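You operate a simulated robot arm through the tools that you are given. There is no shell and no other tool. Be economical: measure what you need, move in short steps, check, and stop when the job is done.

Carry out the task below with a simulated robot arm. There is one attempt and no reset: what you move stays moved.

## Task
Clean the grey board and lay the felt ring over its peg.
Fine: brush the lint off first and put the brush back; slide the board over to within a few centimetres of the black bin. Set down upright: brush. What is to be rubbed or washed off counts as gone when no trace of it is left.

Only the result counts: the job must be done as asked and must still hold three seconds after the hand-in. Knocking over, shifting, dropping, spilling or breaking anything else fails it.

## Robot
A 7-joint arm with a two-finger gripper, on a carriage that runs on a rail from [-683, -839] to [440, 541] (x, y) and turns from -141 to 191 degrees about z. Base frame: it is fixed where the carriage stands at the start and does not move with it; the origin is on the floor, on the carriage's upright axis, x ahead of it, y to its left, z up. Readings come in mm, degrees, newtons and seconds.
With the tool pointing down near the work surface it reaches from about 340 to 780 mm from the robot's upright axis, wherever it stands. Its first joint turns from -166.0 to 166.0 degrees. Places, roughly: peg of the grey board [1000, 400, 800]. Payload 2.45 kg.
The TCP is the grasp point, 23 mm short of the fingertips. In the tool frame z runs along the fingers and y along their closing line. The gripper opens to 72 mm. The gripper's body begins 40 mm behind the TCP.
Orientation is told as [roll, pitch, yaw] about the base's x, y, z axes, in that order, counted from this pose: with the fingers straight down and closing along the base's y, the tool's x points along the base's -x, its y along +y and its z along -z.

## Interface
- The arm moves only by the tool jog_arm. Its argument "increments" is a list of rows, each a list of 7 numbers: the turn, a rotation vector about the base's x, y, z in units of 90 degrees (1.0 is 90 degrees), then the shift along the base's x, y, z in units of 400 mm (1.0 is 400 mm), then the finger opening in mm, from 0 to 72. In form: [[wx, wy, wz, dx, dy, dz, jaw], ...]. A call has 1 to 8 rows; each row is the pose to reach, as a shift and turn from the pose commanded when the call began. A call with a number of a shift or a turn outside -1 to 1 is refused whole. Rows are played at 5 a second. More than 50 mm and 8.6 degrees between two rows, or a gripper value outside its range, and nothing of the call is played. Where a pose cannot be reached the arm comes as near as it can. A force on the tool above 40 N (or 10 N above the force at the start of the call, whichever is more), or a blocked arm, ends the call early, and 0.2 s more pass. The fingers move at their own pace (about 72 mm/s each) and stop on an object; they squeeze with about 39 N. The grip force told is the motor's: it shows also when the fingers shut on nothing. Time passes only in rows, and 0.2 s behind the last, so rows that repeat a pose let the fingers close. The reply holds the time, the measured pose of the TCP, the force on the tool along the base axes, the opening and the grip force, in the units named above and with some noise, with the torque about the TCP (base axes, N m) and any sound that the robot's microphone picked up.
- Cameras (640 x 400 px; columns grow to the right, rows downward): "scene" is now at [25.1, 182.6, 1427.7]; the picture's right is [0.11, -0.99, 0.00], its down [-0.56, -0.06, -0.83] and it looks along [0.82, 0.09, -0.56] (base axes); focal length 256 px, centre (320, 200). "wrist" rides on the gripper at [78, 17, -66] in the tool frame; the picture's right is [-0.22, 0.98, 0.00], its down [-0.56, -0.12, -0.82] and it looks along [-0.80, -0.18, 0.57] (tool axes); focal length 234 px, centre (320, 200). There is no depth. A picture from a camera that has moved, and an enlarged one, comes with that camera's place and axes in the base frame and with its lens. The place of the scene camera against the robot may be out by one fixed shift of up to 18 mm in any direction.
- capture(camera): a new picture of that camera. The clock stands still meanwhile.
- lift_body(by): slides the trunk up (or, below 0, down) by that many mm; the arm and the scene camera ride with it, the base frame stays. It gives what a move gives, with no picture.
- roll_base(legs): drives the robot by 1 to 6 legs, each [ahead, left, turn to the left] in mm, mm and degrees, along the robot's own axes; the way and the turn of a leg run together, so that a leg with both is an arc; at most 1500 mm and 180 degrees a leg. The arm and the cameras ride along, it lands a little off, and it stops where it bumps. It keeps to its track: a leg is cut to what the track allows. It gives what a move gives.
- head_to(pan, tilt): turns the head with the scene camera to pan (to the left, within 155 degrees either way) and tilt (down, from -29 to 69), counted from straight ahead of the robot. It gives what a move gives.
- enlarge(camera, box): a new picture of the part [left, top, right, bottom] of that camera's present view, enlarged. The clock stands still meanwhile.
- finish_job(): hands the job in; it is judged then, once.

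Go step by step. Nothing tells you exact positions but the pictures and the camera data: compare them with the known pose of the tool, close in by small moves and look again before you grip or let go. The budget is 120 turns and 82 pictures, counting those below and the enlarged ones. Unless the task says otherwise, let go and move clear before handing in, and close with one line.

The tools are called after ">>>" as name(argument=value, ...) on one line, values as JSON. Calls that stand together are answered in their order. jog_arm: Moves the arm, as the interface text tells. Its arguments: {"type":"object","properties":{"increments":{"type":"array","items":{"type":"array","items":{"type":"number"}}}},"required":["increments"]} The other tools are called the same way: lift_body (by) slides the trunk up or down; roll_base (legs) drives the base; head_to (pan, tilt) turns the head that bears the scene camera; capture (camera) takes a picture; enlarge (camera, box) takes an enlarged picture of a part of a camera's view; finish_job () hands the job in.

At the start:

```text
time: 0.0
tool_pos: [409.5, 234.4, 1236.6]
ee_rot: [0.1, 0.0, 0.0]
contact_force: [-0.4, 0.2, 0.5]
wrist_torque: [-0.02, 0.01, 0.01]
grip_width: 71.9
grasp_force: 0.1
trunk travel left (down, up): [-425.0, 165.0]
robot x, y, heading: [1.4, 3.0, -0.1]
head pan, tilt: [6.1, 34.3]
```

scene: 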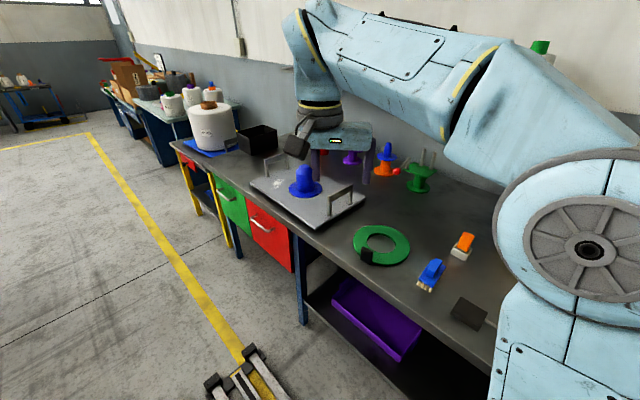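
wrist: 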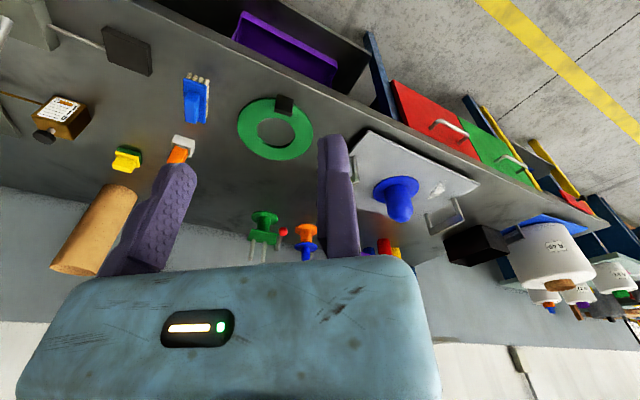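

I see a bench with the grey board (blue peg, two handles, lint patch), a green felt ring, two or more brushes and the black bin beyond the board. I'll enlarge the views to tell them apart.

>>> enlarge(camera="scene", box=[170, 90, 400, 240])

>>> enlarge(camera="scene", box=[340, 200, 520, 340])

>>> enlarge(camera="wrist", box=[0, 40, 320, 240])

```text
2.67 times, centred on (285, 165) of scene
camera zoom: at [25.1, 182.6, 1427.7], right [0.11, -0.99, 0.0], down [-0.56, -0.06, -0.83], along [0.82, 0.09, -0.56], focal length 682 px, centre (413, 293)
```

zoom: 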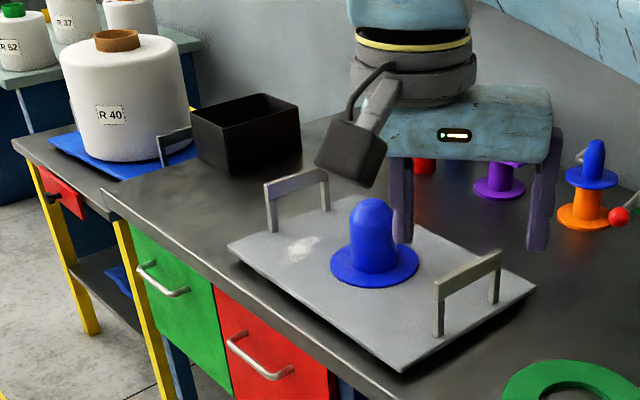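

```text
2.86 times, centred on (430, 270) of scene
camera zoom: at [25.1, 182.6, 1427.7], right [0.11, -0.99, 0.0], down [-0.56, -0.06, -0.83], along [0.82, 0.09, -0.56], focal length 731 px, centre (6, 0)
```

zoom: 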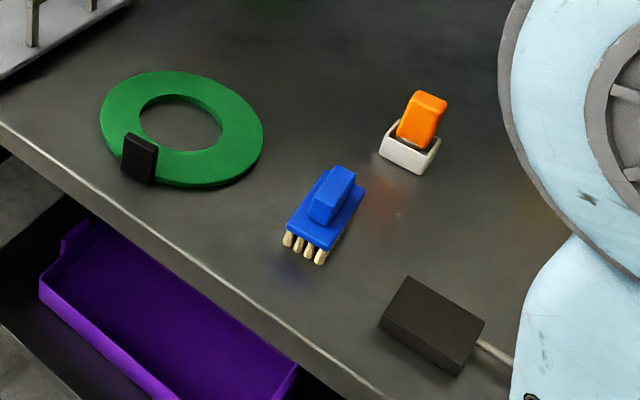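

```text
2.00 times, centred on (160, 140) of wrist
camera zoom: at [332.0, 252.0, 1301.4], right [0.22, 0.98, 0.0], down [0.56, -0.12, 0.82], along [0.8, -0.18, -0.57], focal length 468 px, centre (640, 320)
```

zoom: 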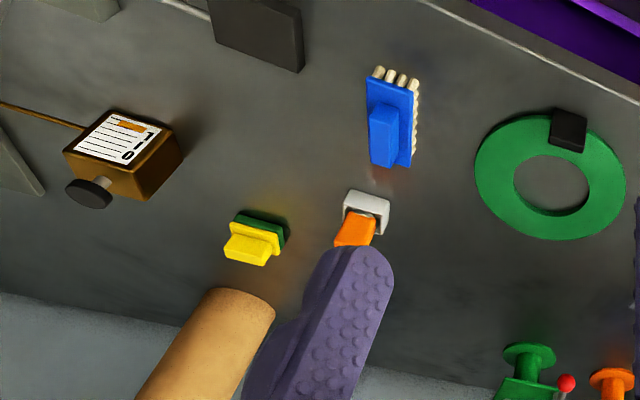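

The blue brush stands bristles-down, the ring is green with a black tab, and the lint is on the board left of the peg. The bench seems to run parallel to the rail (about 51° in base xy), so I'll drive along and turn to face it.

>>> roll_base(legs=[[180, 221, 0], [0, 0, -39]])

>>> head_to(pan=0, tilt=55)

>>> capture(camera="scene")

>>> capture(camera="wrist")

```text
time: 3.8
tool_pos: [652.2, 157.1, 1238.1]
ee_rot: [0.1, 0.0, -38.4]
contact_force: [0.2, -1.0, 0.4]
wrist_torque: [-0.03, 0.01, -0.01]
grip_width: 71.9
grasp_force: 0.1
trunk travel left (down, up): [-425.0, 165.0]
robot x, y, heading: [187.5, 226.6, -38.3]
head pan, tilt: [6.1, 34.3]
```

```text
time: 4.7
tool_pos: [652.6, 158.3, 1236.6]
ee_rot: [0.1, -0.1, -38.5]
contact_force: [0.5, 0.0, 0.5]
wrist_torque: [0.01, 0.01, -0.01]
grip_width: 72.0
grasp_force: 0.0
trunk travel left (down, up): [-425.0, 165.0]
robot x, y, heading: [185.9, 224.5, -38.2]
head pan, tilt: [0.0, 55.0]
```

```text
76 pictures are left
camera scene: at [306.5, 353.3, 1398.4], right [-0.62, -0.78, 0.0], down [-0.64, 0.51, -0.57], along [0.45, -0.36, -0.82], focal length 256 px, centre (320, 200)
```

scene: 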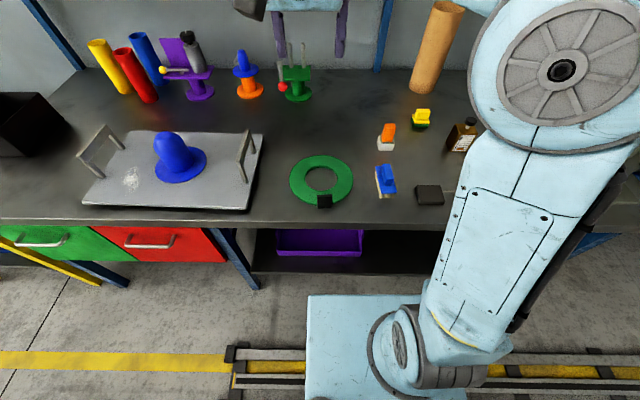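

```text
75 pictures are left
camera wrist: at [601.7, 219.1, 1301.4], right [0.78, 0.63, 0.0], down [0.36, -0.45, 0.82], along [0.52, -0.64, -0.57], focal length 234 px, centre (320, 200)
```

wrist: 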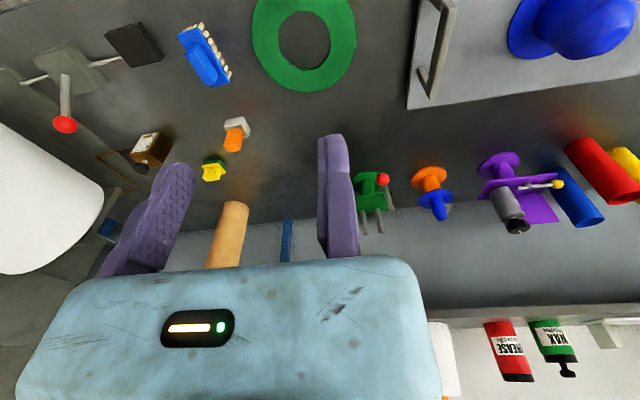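

The bench lies straight ahead, with a clear view of everything. I place the brush roughly 495 ahead and 20 to the right of the robot axis, so I'll lower the arm to just in front of it for a wrist view.

>>> jog_arm(increments=[[0, 0, 0, -0.043, -0.0676, -0.0866, 72], [0, 0, 0, -0.086, -0.1351, -0.1731, 72], [0, 0, 0, -0.129, -0.2027, -0.2597, 72], [0, 0, 0, -0.172, -0.2703, -0.3463, 72], [0, 0, 0, -0.215, -0.3378, -0.4328, 72], [0, 0, 0, -0.258, -0.4054, -0.5194, 72], [0, 0, 0, -0.301, -0.473, -0.606, 72], [0, 0, 0, -0.344, -0.5405, -0.6925, 72]])

>>> capture(camera="wrist")

>>> capture(camera="scene")

```text
time: 6.5
tool_pos: [516.7, -58.0, 959.4]
ee_rot: [-0.1, 0.0, -38.2]
contact_force: [-0.1, 1.0, 0.0]
wrist_torque: [0.0, 0.01, -0.03]
grip_width: 72.2
grasp_force: 0.1
trunk travel left (down, up): [-425.0, 165.0]
robot x, y, heading: [182.6, 225.2, -38.3]
head pan, tilt: [0.0, 55.0]
```

```text
74 pictures are left
camera wrist: at [466.7, 3.8, 1023.8], right [0.78, 0.63, 0.0], down [0.36, -0.44, 0.82], along [0.52, -0.64, -0.57], focal length 234 px, centre (320, 200)
```

wrist: 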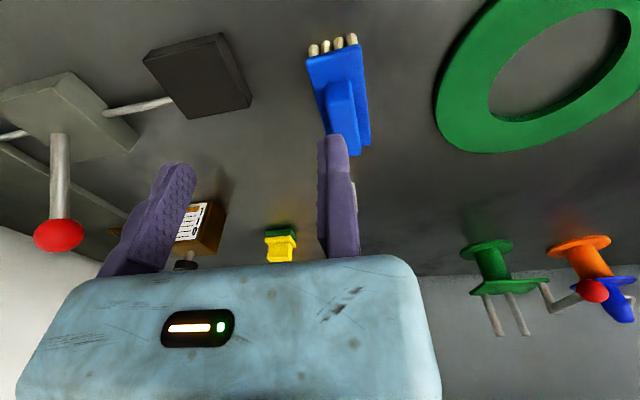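

```text
73 pictures are left
camera scene: at [306.3, 353.6, 1398.4], right [-0.62, -0.78, 0.0], down [-0.64, 0.51, -0.57], along [0.45, -0.36, -0.82], focal length 256 px, centre (320, 200)
```

scene: 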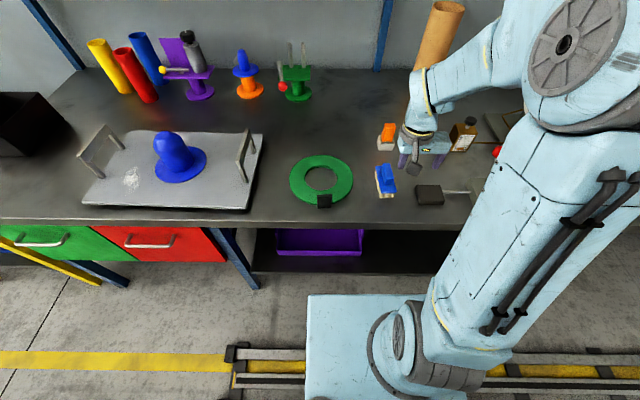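

The fingers look offset to the right of where the reported TCP should project in both cameras. I'll zoom in to measure that.

>>> enlarge(camera="scene", box=[340, 100, 500, 200])

```text
4.00 times, centred on (420, 150) of scene
camera zoom: at [306.3, 353.6, 1398.4], right [-0.62, -0.78, 0.0], down [-0.64, 0.51, -0.57], along [0.45, -0.36, -0.82], focal length 1024 px, centre (-80, 400)
```

zoom: 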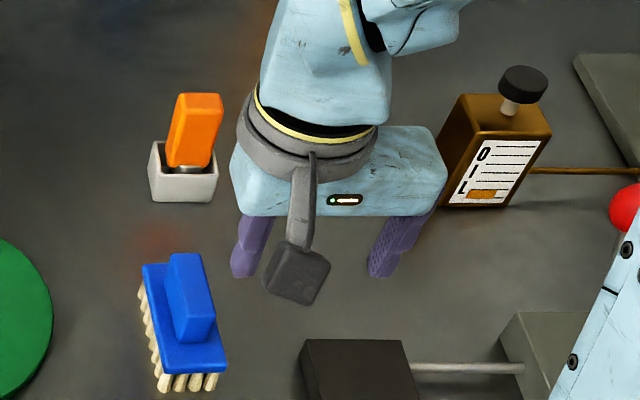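

The gripper body looks asymmetric on its flange. I'll shut the fingers to see where they actually meet.

>>> jog_arm(increments=[[0, 0, 0, 0, 0, 0, 0], [0, 0, 0, 0, 0, 0, 0], [0, 0, 0, 0, 0, 0, 0], [0, 0, 0, 0, 0, 0, 0]])

>>> capture(camera="wrist")

>>> enlarge(camera="scene", box=[340, 100, 500, 200])

```text
time: 7.5
tool_pos: [516.8, -57.8, 959.9]
ee_rot: [0.1, 0.0, -38.4]
contact_force: [-1.2, 0.0, -0.6]
wrist_torque: [-0.02, -0.03, 0.0]
grip_width: 0.0
grasp_force: 28.0
trunk travel left (down, up): [-425.0, 165.0]
robot x, y, heading: [185.3, 225.1, -38.5]
head pan, tilt: [0.0, 55.0]
```

```text
71 pictures are left
camera wrist: at [467.1, 3.9, 1024.3], right [0.78, 0.63, 0.0], down [0.36, -0.45, 0.82], along [0.52, -0.64, -0.57], focal length 234 px, centre (320, 200)
```

wrist: 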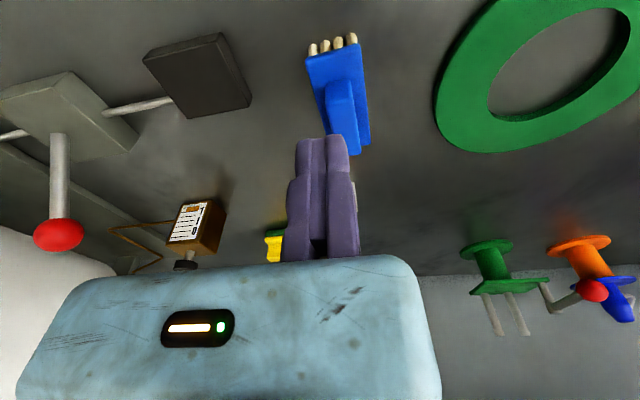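

```text
4.00 times, centred on (420, 150) of scene
camera zoom: at [306.4, 353.3, 1398.4], right [-0.62, -0.78, 0.0], down [-0.64, 0.51, -0.57], along [0.45, -0.36, -0.82], focal length 1024 px, centre (-80, 400)
```

zoom: 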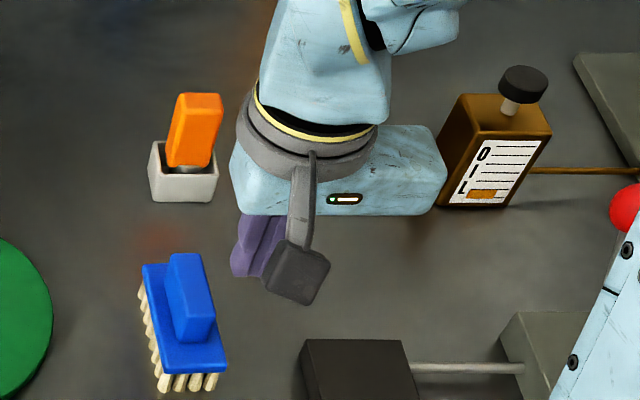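

The left (+y) finger is fixed and only the right one moves: they meet at the reported TCP. I'll grip accordingly, and first zoom on the brush in the wrist view.

>>> enlarge(camera="wrist", box=[240, 10, 440, 170])

>>> enlarge(camera="scene", box=[360, 150, 420, 210])

```text
2.50 times, centred on (340, 90) of wrist
camera zoom: at [467.1, 3.9, 1024.3], right [0.78, 0.63, 0.0], down [0.36, -0.45, 0.82], along [0.52, -0.64, -0.57], focal length 585 px, centre (270, 475)
```

zoom: 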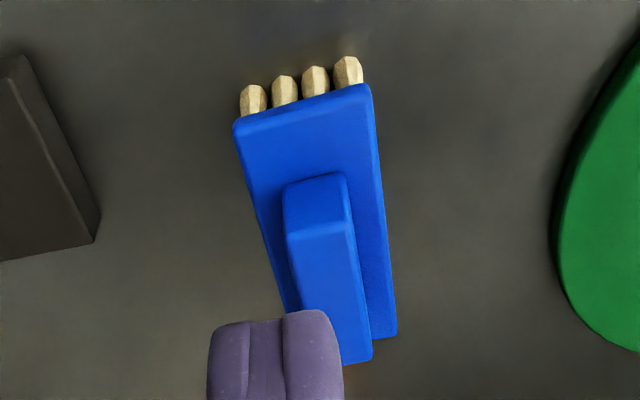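

```text
6.67 times, centred on (390, 180) of scene
camera zoom: at [306.4, 353.3, 1398.4], right [-0.62, -0.78, 0.0], down [-0.64, 0.51, -0.57], along [0.45, -0.36, -0.82], focal length 1706 px, centre (-147, 333)
```

zoom: 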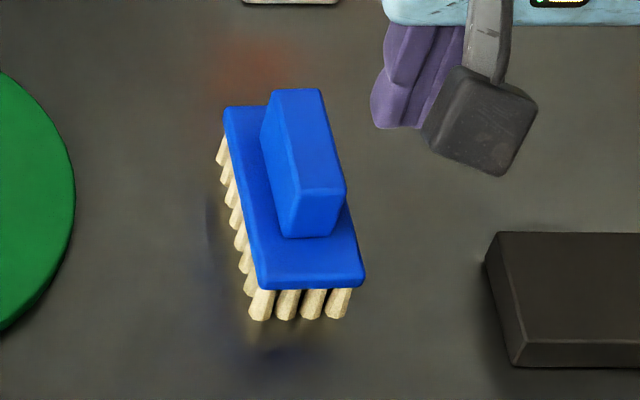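

The brush handle is about 20 wide and 57 long, running straight ahead of the robot at about z 825–855. I'll open the fingers and come over it with the fixed finger just to its left, then look again.

>>> jog_arm(increments=[[0, 0, 0, 0.0536, -0.0137, -0.04, 60], [0, 0, 0, 0.1071, -0.0273, -0.09, 60], [0, 0, 0, 0.1607, -0.041, -0.1375, 60], [0, 0, 0, 0.1607, -0.041, -0.1375, 60], [0, 0, 0, 0.1607, -0.041, -0.1375, 60]])

>>> capture(camera="wrist")

>>> enlarge(camera="scene", box=[350, 110, 450, 210])

```text
time: 8.7
tool_pos: [579.3, -74.4, 906.2]
ee_rot: [0.0, 0.0, -38.5]
contact_force: [0.4, 0.3, -0.3]
wrist_torque: [0.0, 0.02, -0.02]
grip_width: 59.9
grasp_force: 0.2
trunk travel left (down, up): [-425.0, 165.0]
robot x, y, heading: [186.0, 226.2, -38.6]
head pan, tilt: [0.0, 55.0]
```

```text
67 pictures are left
camera wrist: at [528.8, -13.0, 970.1], right [0.78, 0.63, 0.0], down [0.36, -0.45, 0.82], along [0.52, -0.64, -0.57], focal length 234 px, centre (320, 200)
```

wrist: 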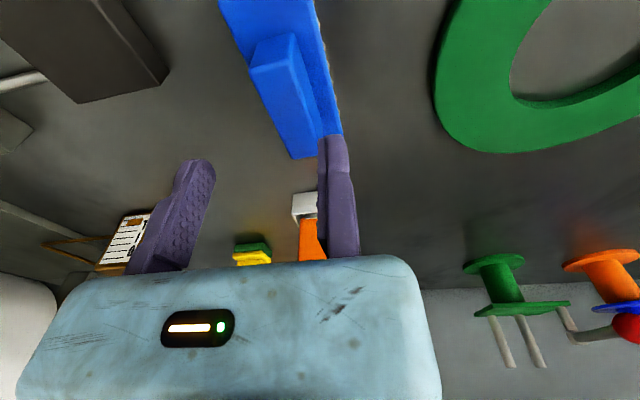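

```text
4.00 times, centred on (400, 160) of scene
camera zoom: at [306.5, 353.3, 1398.4], right [-0.62, -0.78, 0.0], down [-0.64, 0.51, -0.57], along [0.45, -0.36, -0.82], focal length 1024 px, centre (0, 360)
```

zoom: 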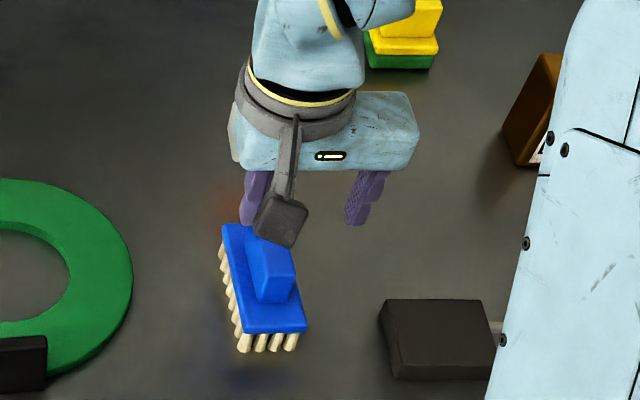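

The prediction fits: the handle is between the fingers with about 6 mm to spare on the fixed side. Descending to about z 860.

>>> jog_arm(increments=[[0, 0, 0, 0, 0, -0.04, 60], [0, 0, 0, 0, 0, -0.08, 60], [0, 0, 0, 0, 0, -0.113, 60]])

>>> capture(camera="wrist")

>>> enlarge(camera="scene", box=[360, 130, 440, 210])

```text
time: 9.5
tool_pos: [577.1, -75.1, 860.9]
ee_rot: [0.0, 0.0, -38.4]
contact_force: [-1.2, 0.2, -0.2]
wrist_torque: [0.01, -0.02, -0.01]
grip_width: 60.1
grasp_force: 0.1
trunk travel left (down, up): [-425.0, 165.0]
robot x, y, heading: [187.9, 230.6, -38.2]
head pan, tilt: [0.0, 55.0]
```

```text
65 pictures are left
camera wrist: at [526.9, -13.9, 924.8], right [0.78, 0.63, 0.0], down [0.36, -0.45, 0.82], along [0.52, -0.64, -0.57], focal length 234 px, centre (320, 200)
```

wrist: 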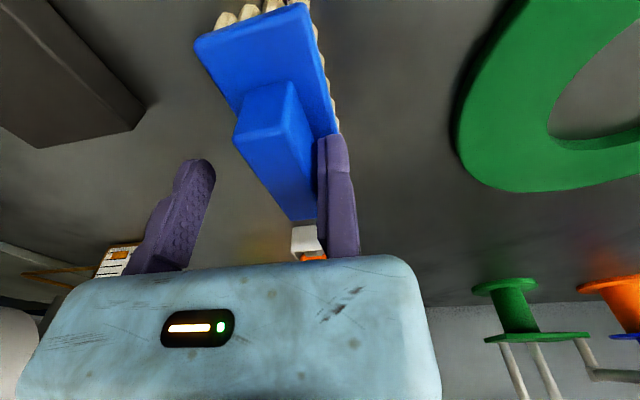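

```text
5.00 times, centred on (400, 170) of scene
camera zoom: at [306.4, 353.3, 1398.4], right [-0.62, -0.78, 0.0], down [-0.64, 0.51, -0.57], along [0.45, -0.36, -0.82], focal length 1280 px, centre (-80, 350)
```

zoom: 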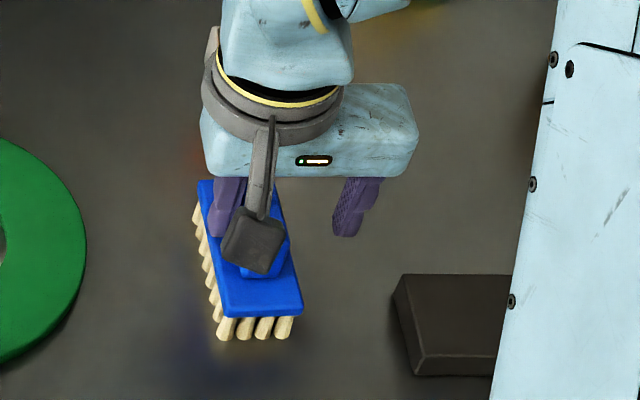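

The fingers straddle the handle. I'll go 5 mm lower and close.

>>> jog_arm(increments=[[0, 0, 0, 0, 0, -0.0125, 60], [0, 0, 0, 0, 0, -0.0125, 30], [0, 0, 0, 0, 0, -0.0125, 15], [0, 0, 0, 0, 0, -0.0125, 10], [0, 0, 0, 0, 0, -0.0125, 10], [0, 0, 0, 0, 0, -0.0125, 10]])

>>> capture(camera="wrist")

```text
time: 10.9
tool_pos: [576.0, -75.6, 856.2]
ee_rot: [-0.1, 0.0, -38.4]
contact_force: [-0.6, -0.8, 0.4]
wrist_torque: [-0.1, -0.02, -0.05]
grip_width: 21.0
grasp_force: 38.8
trunk travel left (down, up): [-425.0, 165.0]
robot x, y, heading: [187.7, 226.0, -38.1]
head pan, tilt: [0.0, 55.0]
```

```text
63 pictures are left
camera wrist: at [526.7, -14.4, 920.4], right [0.78, 0.63, 0.0], down [0.36, -0.45, 0.82], along [0.52, -0.64, -0.57], focal length 234 px, centre (320, 200)
```

wrist: 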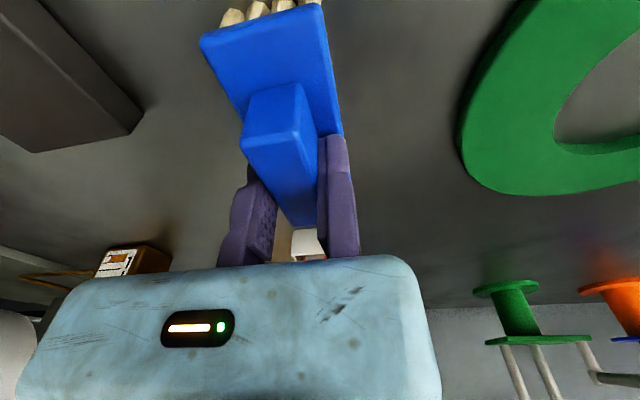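

The brush is held (21 mm wide handle). I'll lift it well clear and drive about 390 mm left to stand opposite the board.

>>> jog_arm(increments=[[0, 0, 0, 0, 0, 0.08, 10], [0, 0, 0, 0, 0, 0.18, 10], [0, 0, 0, 0, 0, 0.29, 10], [0, 0, 0, 0, 0, 0.4, 10]])

>>> roll_base(legs=[[0, 390, 0]])

>>> head_to(pan=8, tilt=52)

>>> capture(camera="scene")

>>> capture(camera="wrist")

```text
time: 11.9
tool_pos: [580.7, -73.2, 1014.2]
ee_rot: [0.0, 0.1, -38.4]
contact_force: [-0.9, -0.5, 0.4]
wrist_torque: [0.03, -0.01, -0.04]
grip_width: 10.1
grasp_force: 0.1
trunk travel left (down, up): [-425.0, 165.0]
robot x, y, heading: [184.8, 233.1, -38.3]
head pan, tilt: [0.0, 55.0]
```

```text
time: 14.4
tool_pos: [837.2, 243.1, 1015.5]
ee_rot: [0.0, 0.0, -37.7]
contact_force: [-0.2, -0.4, -0.1]
wrist_torque: [-0.02, -0.01, 0.01]
grip_width: 9.9
grasp_force: 0.1
trunk travel left (down, up): [-425.0, 165.0]
robot x, y, heading: [434.8, 540.2, -38.0]
head pan, tilt: [0.0, 55.0]
```

```text
time: 15.1
tool_pos: [837.0, 242.5, 1015.0]
ee_rot: [-0.1, -0.1, -37.7]
contact_force: [-0.6, 0.4, 0.9]
wrist_torque: [0.01, -0.01, -0.01]
grip_width: 9.9
grasp_force: 0.0
trunk travel left (down, up): [-425.0, 165.0]
robot x, y, heading: [439.9, 540.9, -37.7]
head pan, tilt: [8.0, 52.0]
```

```text
62 pictures are left
camera scene: at [566.4, 672.7, 1402.2], right [-0.5, -0.87, 0.0], down [-0.68, 0.39, -0.62], along [0.53, -0.31, -0.79], focal length 256 px, centre (320, 200)
```

scene: 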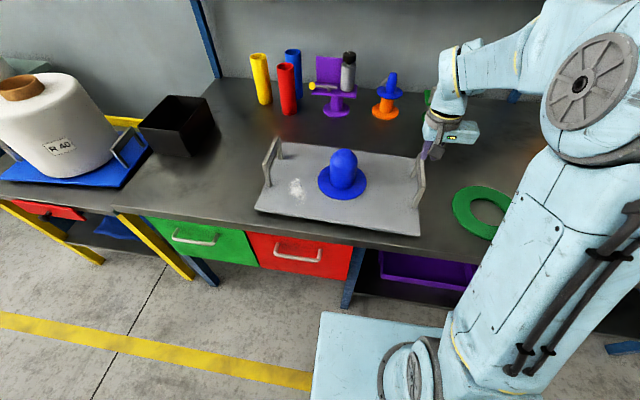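

```text
61 pictures are left
camera wrist: at [787.1, 303.8, 1078.7], right [0.77, 0.64, 0.0], down [0.37, -0.44, 0.82], along [0.52, -0.63, -0.57], focal length 234 px, centre (320, 200)
```

wrist: 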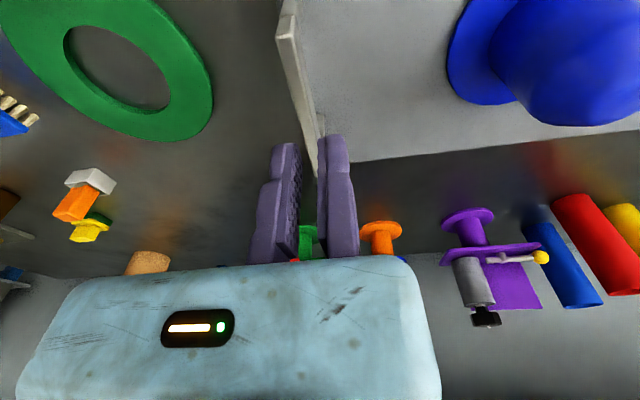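

The gripper reads 10 mm: the brush slipped out during the lift. I need to look at its state before anything else, so I'll turn the head to it.

>>> head_to(pan=-35, tilt=50)

>>> capture(camera="scene")

>>> enlarge(camera="wrist", box=[0, 60, 160, 180])

```text
time: 16.2
tool_pos: [838.9, 242.1, 1013.6]
ee_rot: [0.0, -0.1, -37.7]
contact_force: [-0.6, 0.2, -0.5]
wrist_torque: [0.03, 0.02, 0.01]
grip_width: 10.0
grasp_force: 0.0
trunk travel left (down, up): [-425.0, 165.0]
robot x, y, heading: [437.7, 539.6, -37.9]
head pan, tilt: [-35.0, 50.0]
```

```text
60 pictures are left
camera scene: at [524.1, 636.5, 1404.9], right [-0.95, -0.3, 0.0], down [-0.23, 0.73, -0.64], along [0.19, -0.61, -0.77], focal length 256 px, centre (320, 200)
```

scene: 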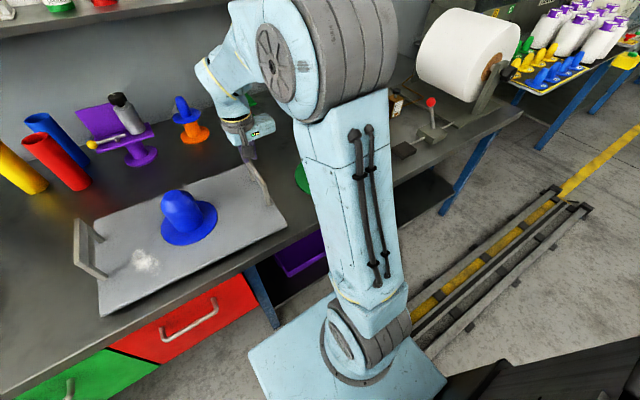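

```text
3.33 times, centred on (80, 120) of wrist
camera zoom: at [787.1, 303.8, 1078.7], right [0.77, 0.64, 0.0], down [0.37, -0.44, 0.82], along [0.52, -0.63, -0.57], focal length 781 px, centre (1120, 467)
```

zoom: 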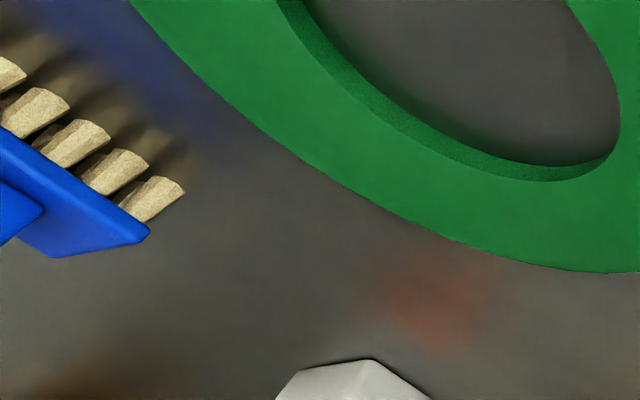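

The brush is still standing upright where it was, so it only slid out of the fingers. I'll drive back and grip again with the fingers fully commanded shut, deeper, then lift slowly while watching the width.

>>> roll_base(legs=[[0, -395, 0]])

>>> head_to(pan=0, tilt=55)

>>> capture(camera="wrist")

>>> enlarge(camera="scene", box=[350, 130, 430, 210])

```text
time: 18.7
tool_pos: [593.1, -58.1, 1015.3]
ee_rot: [-0.1, 0.0, -37.5]
contact_force: [0.2, 0.4, 0.1]
wrist_torque: [0.01, 0.0, 0.0]
grip_width: 9.9
grasp_force: 0.0
trunk travel left (down, up): [-425.0, 165.0]
robot x, y, heading: [190.5, 237.9, -37.6]
head pan, tilt: [-35.0, 50.0]
```

```text
time: 19.7
tool_pos: [593.2, -57.6, 1014.3]
ee_rot: [0.0, 0.1, -37.6]
contact_force: [0.1, 0.8, 0.0]
wrist_torque: [-0.01, 0.03, 0.02]
grip_width: 10.3
grasp_force: 0.0
trunk travel left (down, up): [-425.0, 165.0]
robot x, y, heading: [189.9, 235.2, -37.6]
head pan, tilt: [0.0, 55.0]
```

```text
58 pictures are left
camera wrist: at [542.3, 3.3, 1078.7], right [0.77, 0.64, 0.0], down [0.37, -0.44, 0.82], along [0.53, -0.63, -0.57], focal length 234 px, centre (320, 200)
```

wrist: 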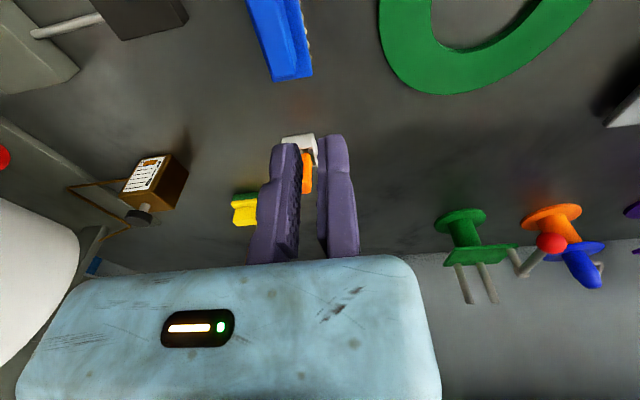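

```text
5.00 times, centred on (390, 170) of scene
camera zoom: at [312.2, 364.6, 1398.4], right [-0.61, -0.79, 0.0], down [-0.65, 0.5, -0.57], along [0.45, -0.35, -0.82], focal length 1280 px, centre (-30, 350)
```

zoom: 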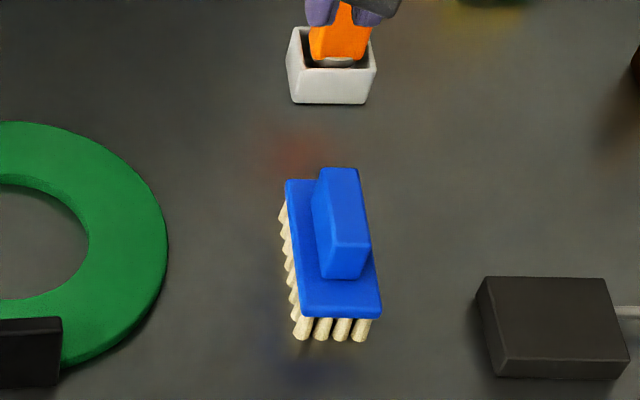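

The brush still stands but has turned about 3° clockwise. I'll align the yaw, open, and come back over the handle.

>>> jog_arm(increments=[[0, 0, -0.02, -0.016, -0.016, 0, 60], [0, 0, -0.038, -0.032, -0.031, -0.1, 60], [0, 0, -0.038, -0.032, -0.031, -0.2, 60], [0, 0, -0.038, -0.032, -0.031, -0.3, 60], [0, 0, -0.038, -0.032, -0.031, -0.35, 60]])

>>> capture(camera="wrist")

```text
time: 20.9
tool_pos: [582.9, -69.2, 873.4]
ee_rot: [-0.1, -0.1, -41.0]
contact_force: [0.8, 0.5, 0.7]
wrist_torque: [0.01, 0.01, -0.01]
grip_width: 60.2
grasp_force: 0.1
trunk travel left (down, up): [-425.0, 165.0]
robot x, y, heading: [194.5, 240.0, -37.4]
head pan, tilt: [0.0, 55.0]
```

```text
56 pictures are left
camera wrist: at [535.3, -5.4, 937.4], right [0.8, 0.59, 0.0], down [0.34, -0.46, 0.82], along [0.49, -0.66, -0.57], focal length 234 px, centre (320, 200)
```

wrist: 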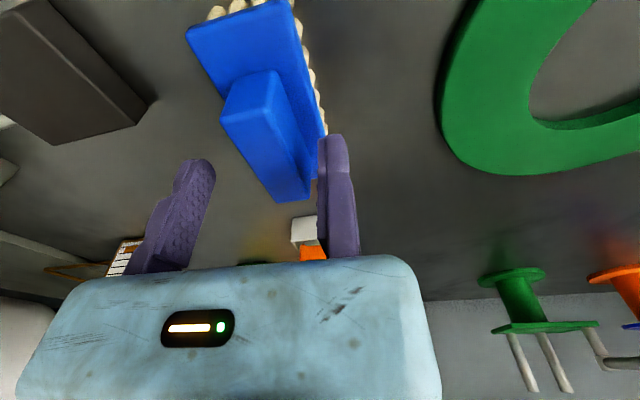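

Aligned; the handle is about 10 mm from the fixed pad. I'll close that gap, descend to z 852, and squeeze fully with the jaw set to 0.

>>> jog_arm(increments=[[0, 0, 0, -0.0115, -0.0132, -0.02, 60], [0, 0, 0, -0.0115, -0.0132, -0.054, 60], [0, 0, 0, -0.0115, -0.0132, -0.054, 30], [0, 0, 0, -0.0115, -0.0132, -0.054, 0], [0, 0, 0, -0.0115, -0.0132, -0.054, 0], [0, 0, 0, -0.0115, -0.0132, -0.054, 0], [0, 0, 0, -0.0115, -0.0132, -0.049, 0], [0, 0, 0, -0.0115, -0.0132, -0.044, 0]])

>>> capture(camera="wrist")

```text
time: 22.0
tool_pos: [576.4, -76.5, 855.3]
ee_rot: [0.0, -0.6, -41.1]
contact_force: [-3.2, -2.1, 22.1]
wrist_torque: [0.03, 0.58, -0.02]
grip_width: 21.1
grasp_force: 37.1
trunk travel left (down, up): [-425.0, 165.0]
robot x, y, heading: [189.1, 237.8, -37.5]
head pan, tilt: [0.0, 55.0]
stopped in row 5: the force on the tool passed its limit at 43 N (the readings are from after the stop); the commanded pose is now the measured one
```

```text
55 pictures are left
camera wrist: at [528.7, -12.1, 918.5], right [0.81, 0.59, 0.0], down [0.33, -0.46, 0.83], along [0.49, -0.66, -0.56], focal length 234 px, centre (320, 200)
```

wrist: 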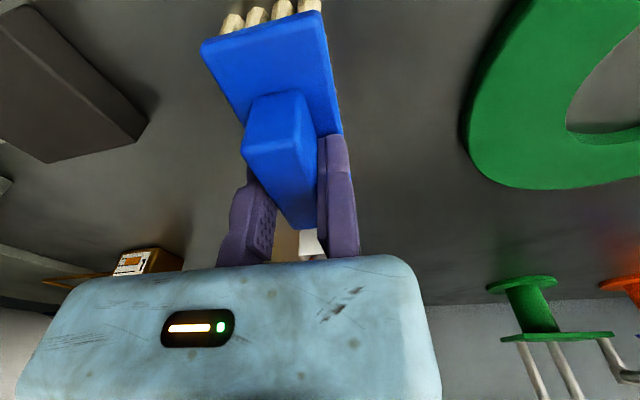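

The fingertips touch the brush's plate, so this is full depth with 37 N grip. Now a slow lift.

>>> jog_arm(increments=[[0, 0.0, 0, 0, 0, 0.005, 0], [0, 0, 0, 0, 0, 0.01, 0], [0, 0, 0, 0, 0, 0.015, 0], [0, 0, 0, 0, 0, 0.02, 0], [0, 0, 0, 0, 0, 0.025, 0], [0, 0, 0, 0, 0, 0.03, 0]])

>>> capture(camera="wrist")

```text
time: 23.4
tool_pos: [576.2, -76.2, 864.7]
ee_rot: [0.0, -0.3, -40.9]
contact_force: [0.3, -1.1, -0.8]
wrist_torque: [0.0, 0.03, 0.02]
grip_width: 21.2
grasp_force: 39.0
trunk travel left (down, up): [-425.0, 165.0]
robot x, y, heading: [192.1, 236.6, -37.3]
head pan, tilt: [0.0, 55.0]
```

```text
54 pictures are left
camera wrist: at [528.5, -12.2, 928.8], right [0.8, 0.59, 0.0], down [0.34, -0.46, 0.82], along [0.49, -0.66, -0.57], focal length 234 px, centre (320, 200)
```

wrist: 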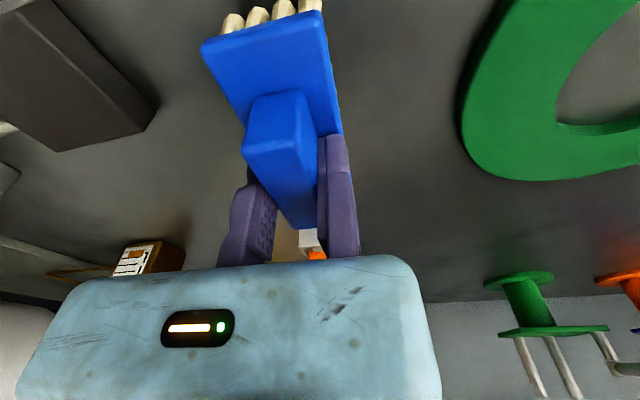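

It is lifted and held. Continuing upward at a gentle pace.

>>> jog_arm(increments=[[0, 0, 0, 0, 0, 0.02, 0], [0, 0, 0, 0, 0, 0.045, 0], [0, 0, 0, 0, 0, 0.075, 0], [0, 0, 0, 0, 0, 0.105, 0], [0, 0, 0, 0, 0, 0.135, 0], [0, 0, 0, 0, 0, 0.165, 0], [0, 0, 0, 0, 0, 0.195, 0], [0, 0, 0, 0, 0, 0.215, 0]])

>>> jog_arm(increments=[[0, 0, 0, 0, 0, 0.02, 0], [0, 0, 0, 0, 0, 0.045, 0], [0, 0, 0, 0, 0, 0.075, 0], [0, 0, 0, 0, 0, 0.1, 0], [0, 0, 0, 0, 0, 0.12, 0], [0, 0, 0, 0, 0, 0.13, 0]])

```text
time: 25.2
tool_pos: [577.0, -75.6, 951.8]
ee_rot: [0.0, -0.4, -41.0]
contact_force: [0.2, 0.2, -0.5]
wrist_torque: [0.0, 0.0, -0.03]
grip_width: 21.3
grasp_force: 39.0
trunk travel left (down, up): [-425.0, 165.0]
robot x, y, heading: [191.6, 236.4, -37.3]
head pan, tilt: [0.0, 55.0]
```

```text
time: 26.6
tool_pos: [577.9, -74.3, 1003.4]
ee_rot: [0.0, -0.4, -41.0]
contact_force: [-0.7, -0.5, 0.2]
wrist_torque: [0.01, -0.02, -0.02]
grip_width: 21.0
grasp_force: 39.5
trunk travel left (down, up): [-425.0, 165.0]
robot x, y, heading: [190.1, 236.4, -37.6]
head pan, tilt: [0.0, 55.0]
```

Held firmly at z 1003. Driving left to the board.

>>> roll_base(legs=[[0, 130, 0], [0, 130, 0], [0, 125, 0]])

>>> head_to(pan=15, tilt=50)

>>> capture(camera="scene")

>>> capture(camera="wrist")

```text
time: 29.6
tool_pos: [816.5, 219.2, 1005.0]
ee_rot: [0.0, -0.4, -41.3]
contact_force: [0.4, -0.1, -0.2]
wrist_torque: [0.04, 0.03, 0.0]
grip_width: 21.1
grasp_force: 39.3
trunk travel left (down, up): [-425.0, 165.0]
robot x, y, heading: [432.0, 532.8, -38.2]
head pan, tilt: [0.0, 55.0]
```

```text
time: 30.4
tool_pos: [816.8, 219.0, 1003.6]
ee_rot: [0.0, -0.4, -41.3]
contact_force: [-0.9, 0.8, -0.9]
wrist_torque: [0.02, -0.01, -0.02]
grip_width: 21.0
grasp_force: 39.3
trunk travel left (down, up): [-425.0, 165.0]
robot x, y, heading: [437.5, 534.7, -37.9]
head pan, tilt: [15.0, 50.0]
```

```text
53 pictures are left
camera scene: at [568.7, 674.9, 1404.9], right [-0.39, -0.92, 0.0], down [-0.71, 0.3, -0.64], along [0.59, -0.25, -0.77], focal length 256 px, centre (320, 200)
```

scene: 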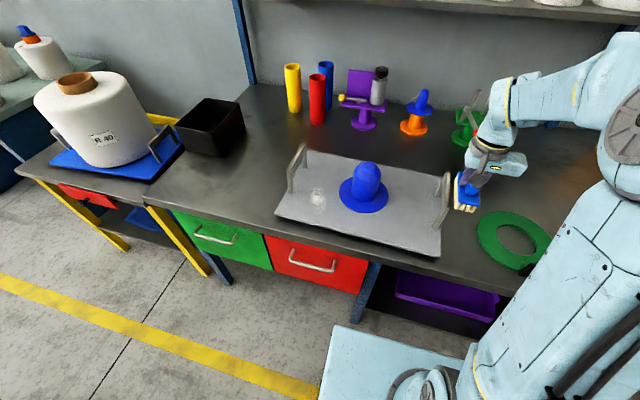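

```text
52 pictures are left
camera wrist: at [769.6, 283.9, 1067.4], right [0.81, 0.59, 0.0], down [0.33, -0.46, 0.82], along [0.48, -0.66, -0.57], focal length 234 px, centre (320, 200)
```

wrist: 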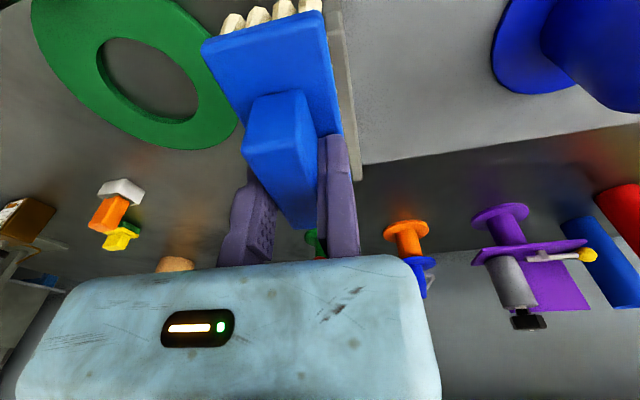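

Let me zoom on the board to locate lint, handles, peg and bin.

>>> enlarge(camera="scene", box=[180, 90, 480, 265])

>>> enlarge(camera="scene", box=[270, 145, 350, 225])

```text
2.13 times, centred on (330, 178) of scene
camera zoom: at [568.7, 674.9, 1404.9], right [-0.39, -0.92, 0.0], down [-0.71, 0.3, -0.64], along [0.59, -0.25, -0.77], focal length 546 px, centre (299, 248)
```

zoom: 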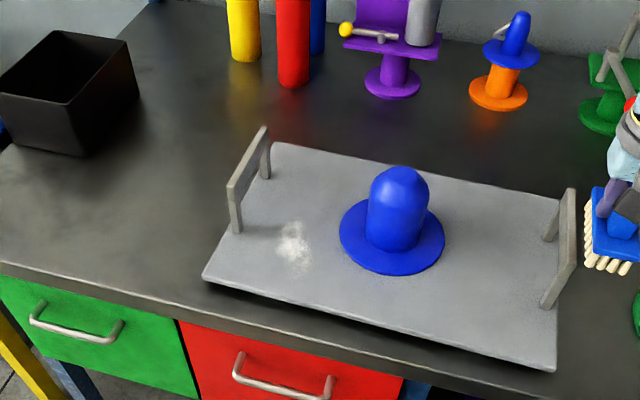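

```text
5.00 times, centred on (310, 185) of scene
camera zoom: at [568.7, 674.9, 1404.9], right [-0.39, -0.92, 0.0], down [-0.71, 0.3, -0.64], along [0.59, -0.25, -0.77], focal length 1280 px, centre (370, 275)
```

zoom: 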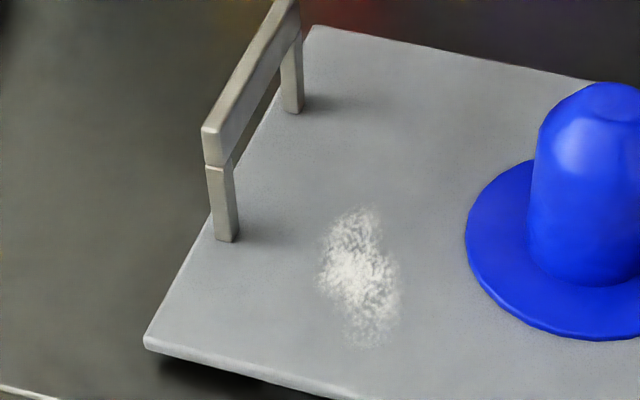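

The lint lies between the peg flange and the left handle: about 105 mm front-to-back and 50 mm wide, around base (1028, 497). I'll carry the brush over there at a safe height, clear of peg and handles.

>>> jog_arm(increments=[[0, 0, 0, 0, 0, 0.05, 0], [0, 0, 0, 0.03, 0.03, 0.0875, 0], [0, 0, 0, 0.09, 0.08, 0.0875, 0], [0, 0, 0, 0.15, 0.137, 0.0875, 0], [0, 0, 0, 0.21, 0.192, 0.0875, 0], [0, 0, 0, 0.27, 0.247, 0.0875, 0], [0, 0, 0, 0.33, 0.3, 0.0875, 0], [0, 0, 0, 0.37, 0.34, 0.0875, 0]])

>>> jog_arm(increments=[[0, 0, 0, 0.05, 0.045, 0, 0], [0, 0, 0, 0.11, 0.1, 0, 0], [0, 0, 0, 0.17, 0.155, 0, 0], [0, 0, 0, 0.23, 0.21, 0, 0], [0, 0, 0, 0.277, 0.251, 0, 0]])

>>> capture(camera="wrist")

>>> enlarge(camera="scene", box=[180, 90, 480, 265])

```text
time: 32.2
tool_pos: [964.6, 356.5, 1038.8]
ee_rot: [0.0, -0.4, -41.3]
contact_force: [-0.3, -0.6, -1.2]
wrist_torque: [0.02, 0.0, 0.0]
grip_width: 21.2
grasp_force: 38.9
trunk travel left (down, up): [-425.0, 165.0]
robot x, y, heading: [432.4, 533.8, -37.9]
head pan, tilt: [15.0, 50.0]
```

```text
time: 33.4
tool_pos: [1073.4, 454.1, 1039.8]
ee_rot: [-0.2, -0.3, -41.5]
contact_force: [0.1, 0.1, -0.8]
wrist_torque: [0.0, 0.0, -0.03]
grip_width: 21.4
grasp_force: 39.1
trunk travel left (down, up): [-425.0, 165.0]
robot x, y, heading: [433.8, 535.9, -37.9]
head pan, tilt: [15.0, 50.0]
```

```text
49 pictures are left
camera wrist: at [1027.2, 518.9, 1101.6], right [0.81, 0.59, 0.0], down [0.33, -0.46, 0.82], along [0.48, -0.66, -0.57], focal length 234 px, centre (320, 200)
```

wrist: 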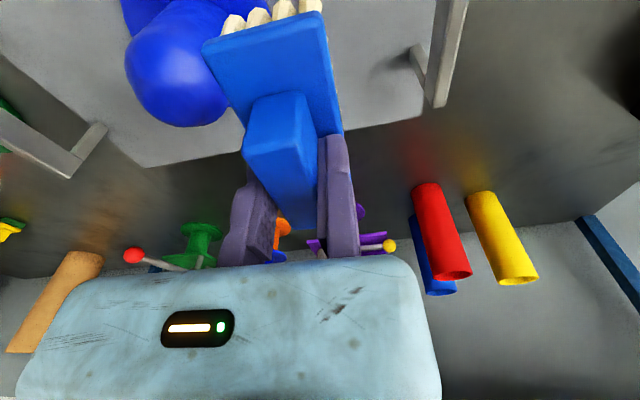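

```text
2.13 times, centred on (330, 178) of scene
camera zoom: at [568.8, 674.9, 1404.9], right [-0.39, -0.92, 0.0], down [-0.71, 0.3, -0.64], along [0.59, -0.25, -0.77], focal length 546 px, centre (299, 248)
```

zoom: 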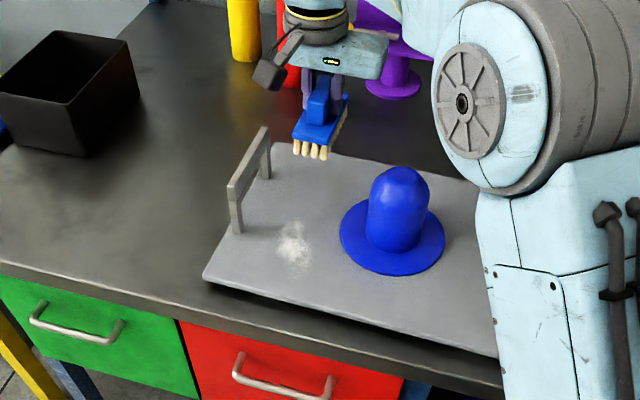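

The brush hangs over the far side of the lint lane. Lowering to just above the board now.

>>> jog_arm(increments=[[0, 0, 0, 0.01, -0.008, -0.08, 0], [0, 0, 0, 0.02, -0.016, -0.16, 0], [0, 0, 0, 0.03, -0.024, -0.24, 0], [0, 0, 0, 0.031, -0.025, -0.31, 0], [0, 0, 0, 0.031, -0.025, -0.36, 0]])

>>> enlarge(camera="scene", box=[260, 110, 400, 240])

>>> capture(camera="wrist")

```text
time: 34.6
tool_pos: [1086.9, 447.8, 896.3]
ee_rot: [0.0, -0.2, -41.4]
contact_force: [0.4, -0.2, 0.0]
wrist_torque: [0.03, -0.01, -0.01]
grip_width: 21.1
grasp_force: 39.0
trunk travel left (down, up): [-425.0, 165.0]
robot x, y, heading: [433.0, 534.4, -38.0]
head pan, tilt: [15.0, 50.0]
```

```text
3.08 times, centred on (330, 175) of scene
camera zoom: at [568.7, 674.9, 1404.9], right [-0.39, -0.92, 0.0], down [-0.71, 0.3, -0.64], along [0.59, -0.25, -0.77], focal length 788 px, centre (289, 277)
```

zoom: 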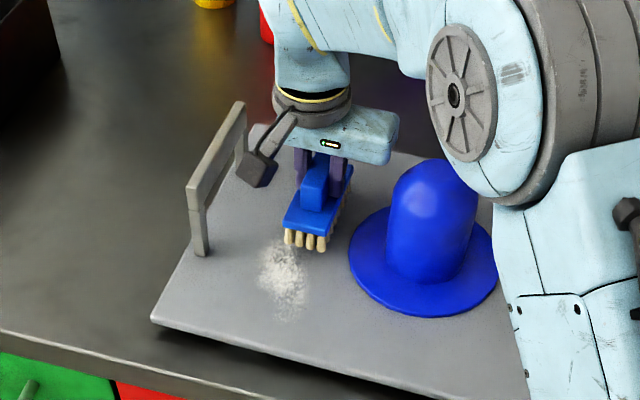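

```text
46 pictures are left
camera wrist: at [1039.5, 511.9, 960.0], right [0.81, 0.59, 0.0], down [0.33, -0.46, 0.82], along [0.48, -0.66, -0.57], focal length 234 px, centre (320, 200)
```

wrist: 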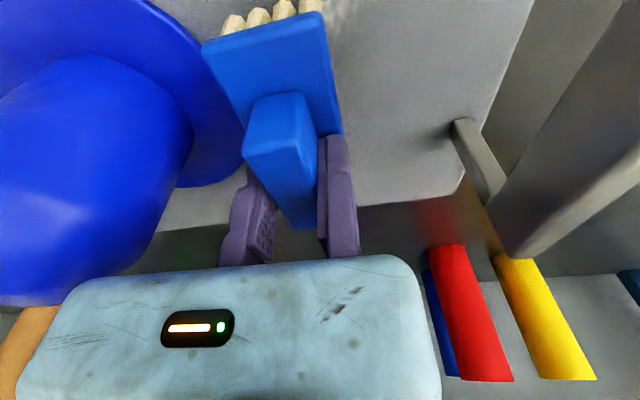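

The brush lane is slightly right of the lint, so I'll shift 8 mm left and lower in small steps until I feel contact.

>>> jog_arm(increments=[[0, 0, 0, 0.0124, 0.0157, -0.0, 0], [0, 0, 0, 0.0124, 0.0157, -0.015, 0], [0, 0, 0, 0.0124, 0.0157, -0.03, 0], [0, 0, 0, 0.0124, 0.0157, -0.0375, 0], [0, 0, 0, 0.0124, 0.0157, -0.045, 0]])

```text
time: 35.8
tool_pos: [1092.1, 451.0, 882.2]
ee_rot: [0.3, -0.7, -41.4]
contact_force: [0.2, -0.6, 40.2]
wrist_torque: [0.0, 1.11, -0.07]
grip_width: 21.1
grasp_force: 38.7
trunk travel left (down, up): [-425.0, 165.0]
robot x, y, heading: [437.8, 532.9, -38.1]
head pan, tilt: [15.0, 50.0]
```

Contact is at about z 882. I'll ease the pressure to about 20 N and sweep toward the front edge.

>>> jog_arm(increments=[[0, 0, 0, 0, 0, 0.005, 0], [0, 0, 0, -0.049, 0.039, 0.005, 0], [0, 0, 0, -0.098, 0.078, 0.005, 0], [0, 0, 0, -0.147, 0.117, 0.005, 0], [0, 0, 0, -0.196, 0.156, 0.005, 0], [0, 0, 0, -0.245, 0.195, 0.005, 0], [0, 0, 0, -0.294, 0.233, 0.005, 0], [0, 0, 0, -0.32, 0.254, 0.005, 0]])

>>> enlarge(camera="scene", box=[260, 110, 400, 240])

```text
time: 37.3
tool_pos: [990.9, 533.4, 882.7]
ee_rot: [0.5, -0.8, -41.3]
contact_force: [-7.2, 3.5, 17.5]
wrist_torque: [-0.19, 0.97, -0.2]
grip_width: 20.9
grasp_force: 38.7
trunk travel left (down, up): [-425.0, 165.0]
robot x, y, heading: [433.7, 534.1, -37.8]
head pan, tilt: [15.0, 50.0]
stopped in row 7: the force on the tool passed its limit at 54 N (the readings are from after the stop); the commanded pose is now the measured one
```

```text
3.08 times, centred on (330, 175) of scene
camera zoom: at [567.0, 674.9, 1404.5], right [-0.39, -0.92, 0.0], down [-0.7, 0.3, -0.64], along [0.59, -0.25, -0.77], focal length 788 px, centre (289, 277)
```

zoom: 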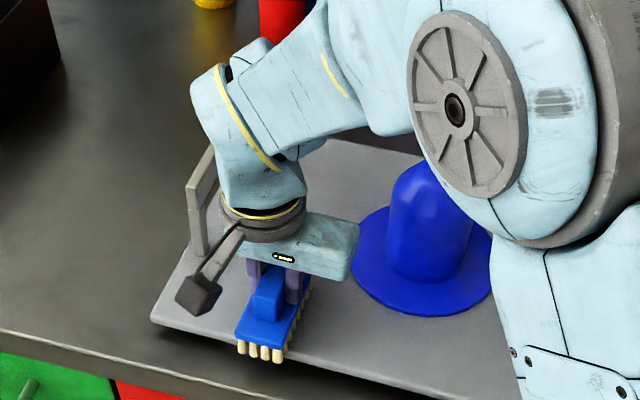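

The first stroke went through. I'll lift, move back, and check the lint.

>>> jog_arm(increments=[[0, 0, 0, 0, 0, 0.05, 0], [0, 0, 0, 0.02, -0.01, 0.1, 0], [0, 0, 0, 0.1, -0.06, 0.1, 0], [0, 0, 0, 0.18, -0.11, 0.1, 0], [0, 0, 0, 0.2765, -0.174, 0.1, 0]])

>>> enlarge(camera="scene", box=[260, 110, 400, 240])

```text
time: 38.5
tool_pos: [1100.0, 461.6, 921.7]
ee_rot: [0.5, -0.7, -41.4]
contact_force: [-0.9, -0.6, 0.0]
wrist_torque: [0.0, -0.02, -0.03]
grip_width: 21.3
grasp_force: 39.1
trunk travel left (down, up): [-425.0, 165.0]
robot x, y, heading: [437.4, 533.6, -37.8]
head pan, tilt: [15.0, 50.0]
```

```text
3.08 times, centred on (330, 175) of scene
camera zoom: at [568.4, 675.2, 1404.9], right [-0.39, -0.92, 0.0], down [-0.71, 0.3, -0.64], along [0.59, -0.25, -0.77], focal length 788 px, centre (289, 277)
```

zoom: 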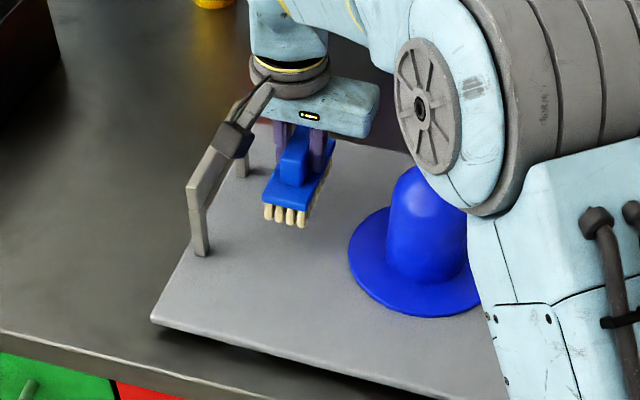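

The lint appears gone. I'll zoom for remaining traces.

>>> enlarge(camera="scene", box=[285, 165, 345, 225])

```text
6.67 times, centred on (315, 195) of scene
camera zoom: at [568.4, 675.2, 1404.9], right [-0.39, -0.92, 0.0], down [-0.71, 0.3, -0.64], along [0.59, -0.25, -0.77], focal length 1706 px, centre (353, 233)
```

zoom: 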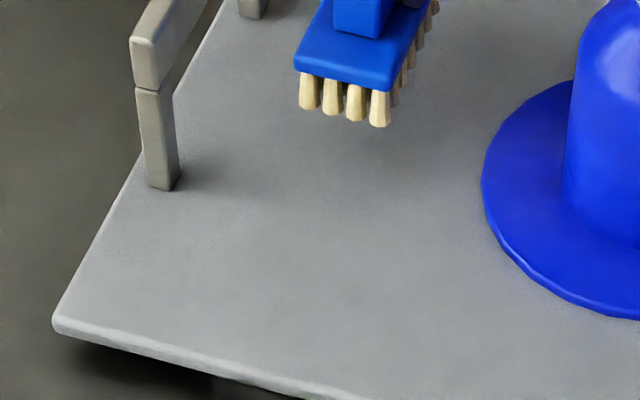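

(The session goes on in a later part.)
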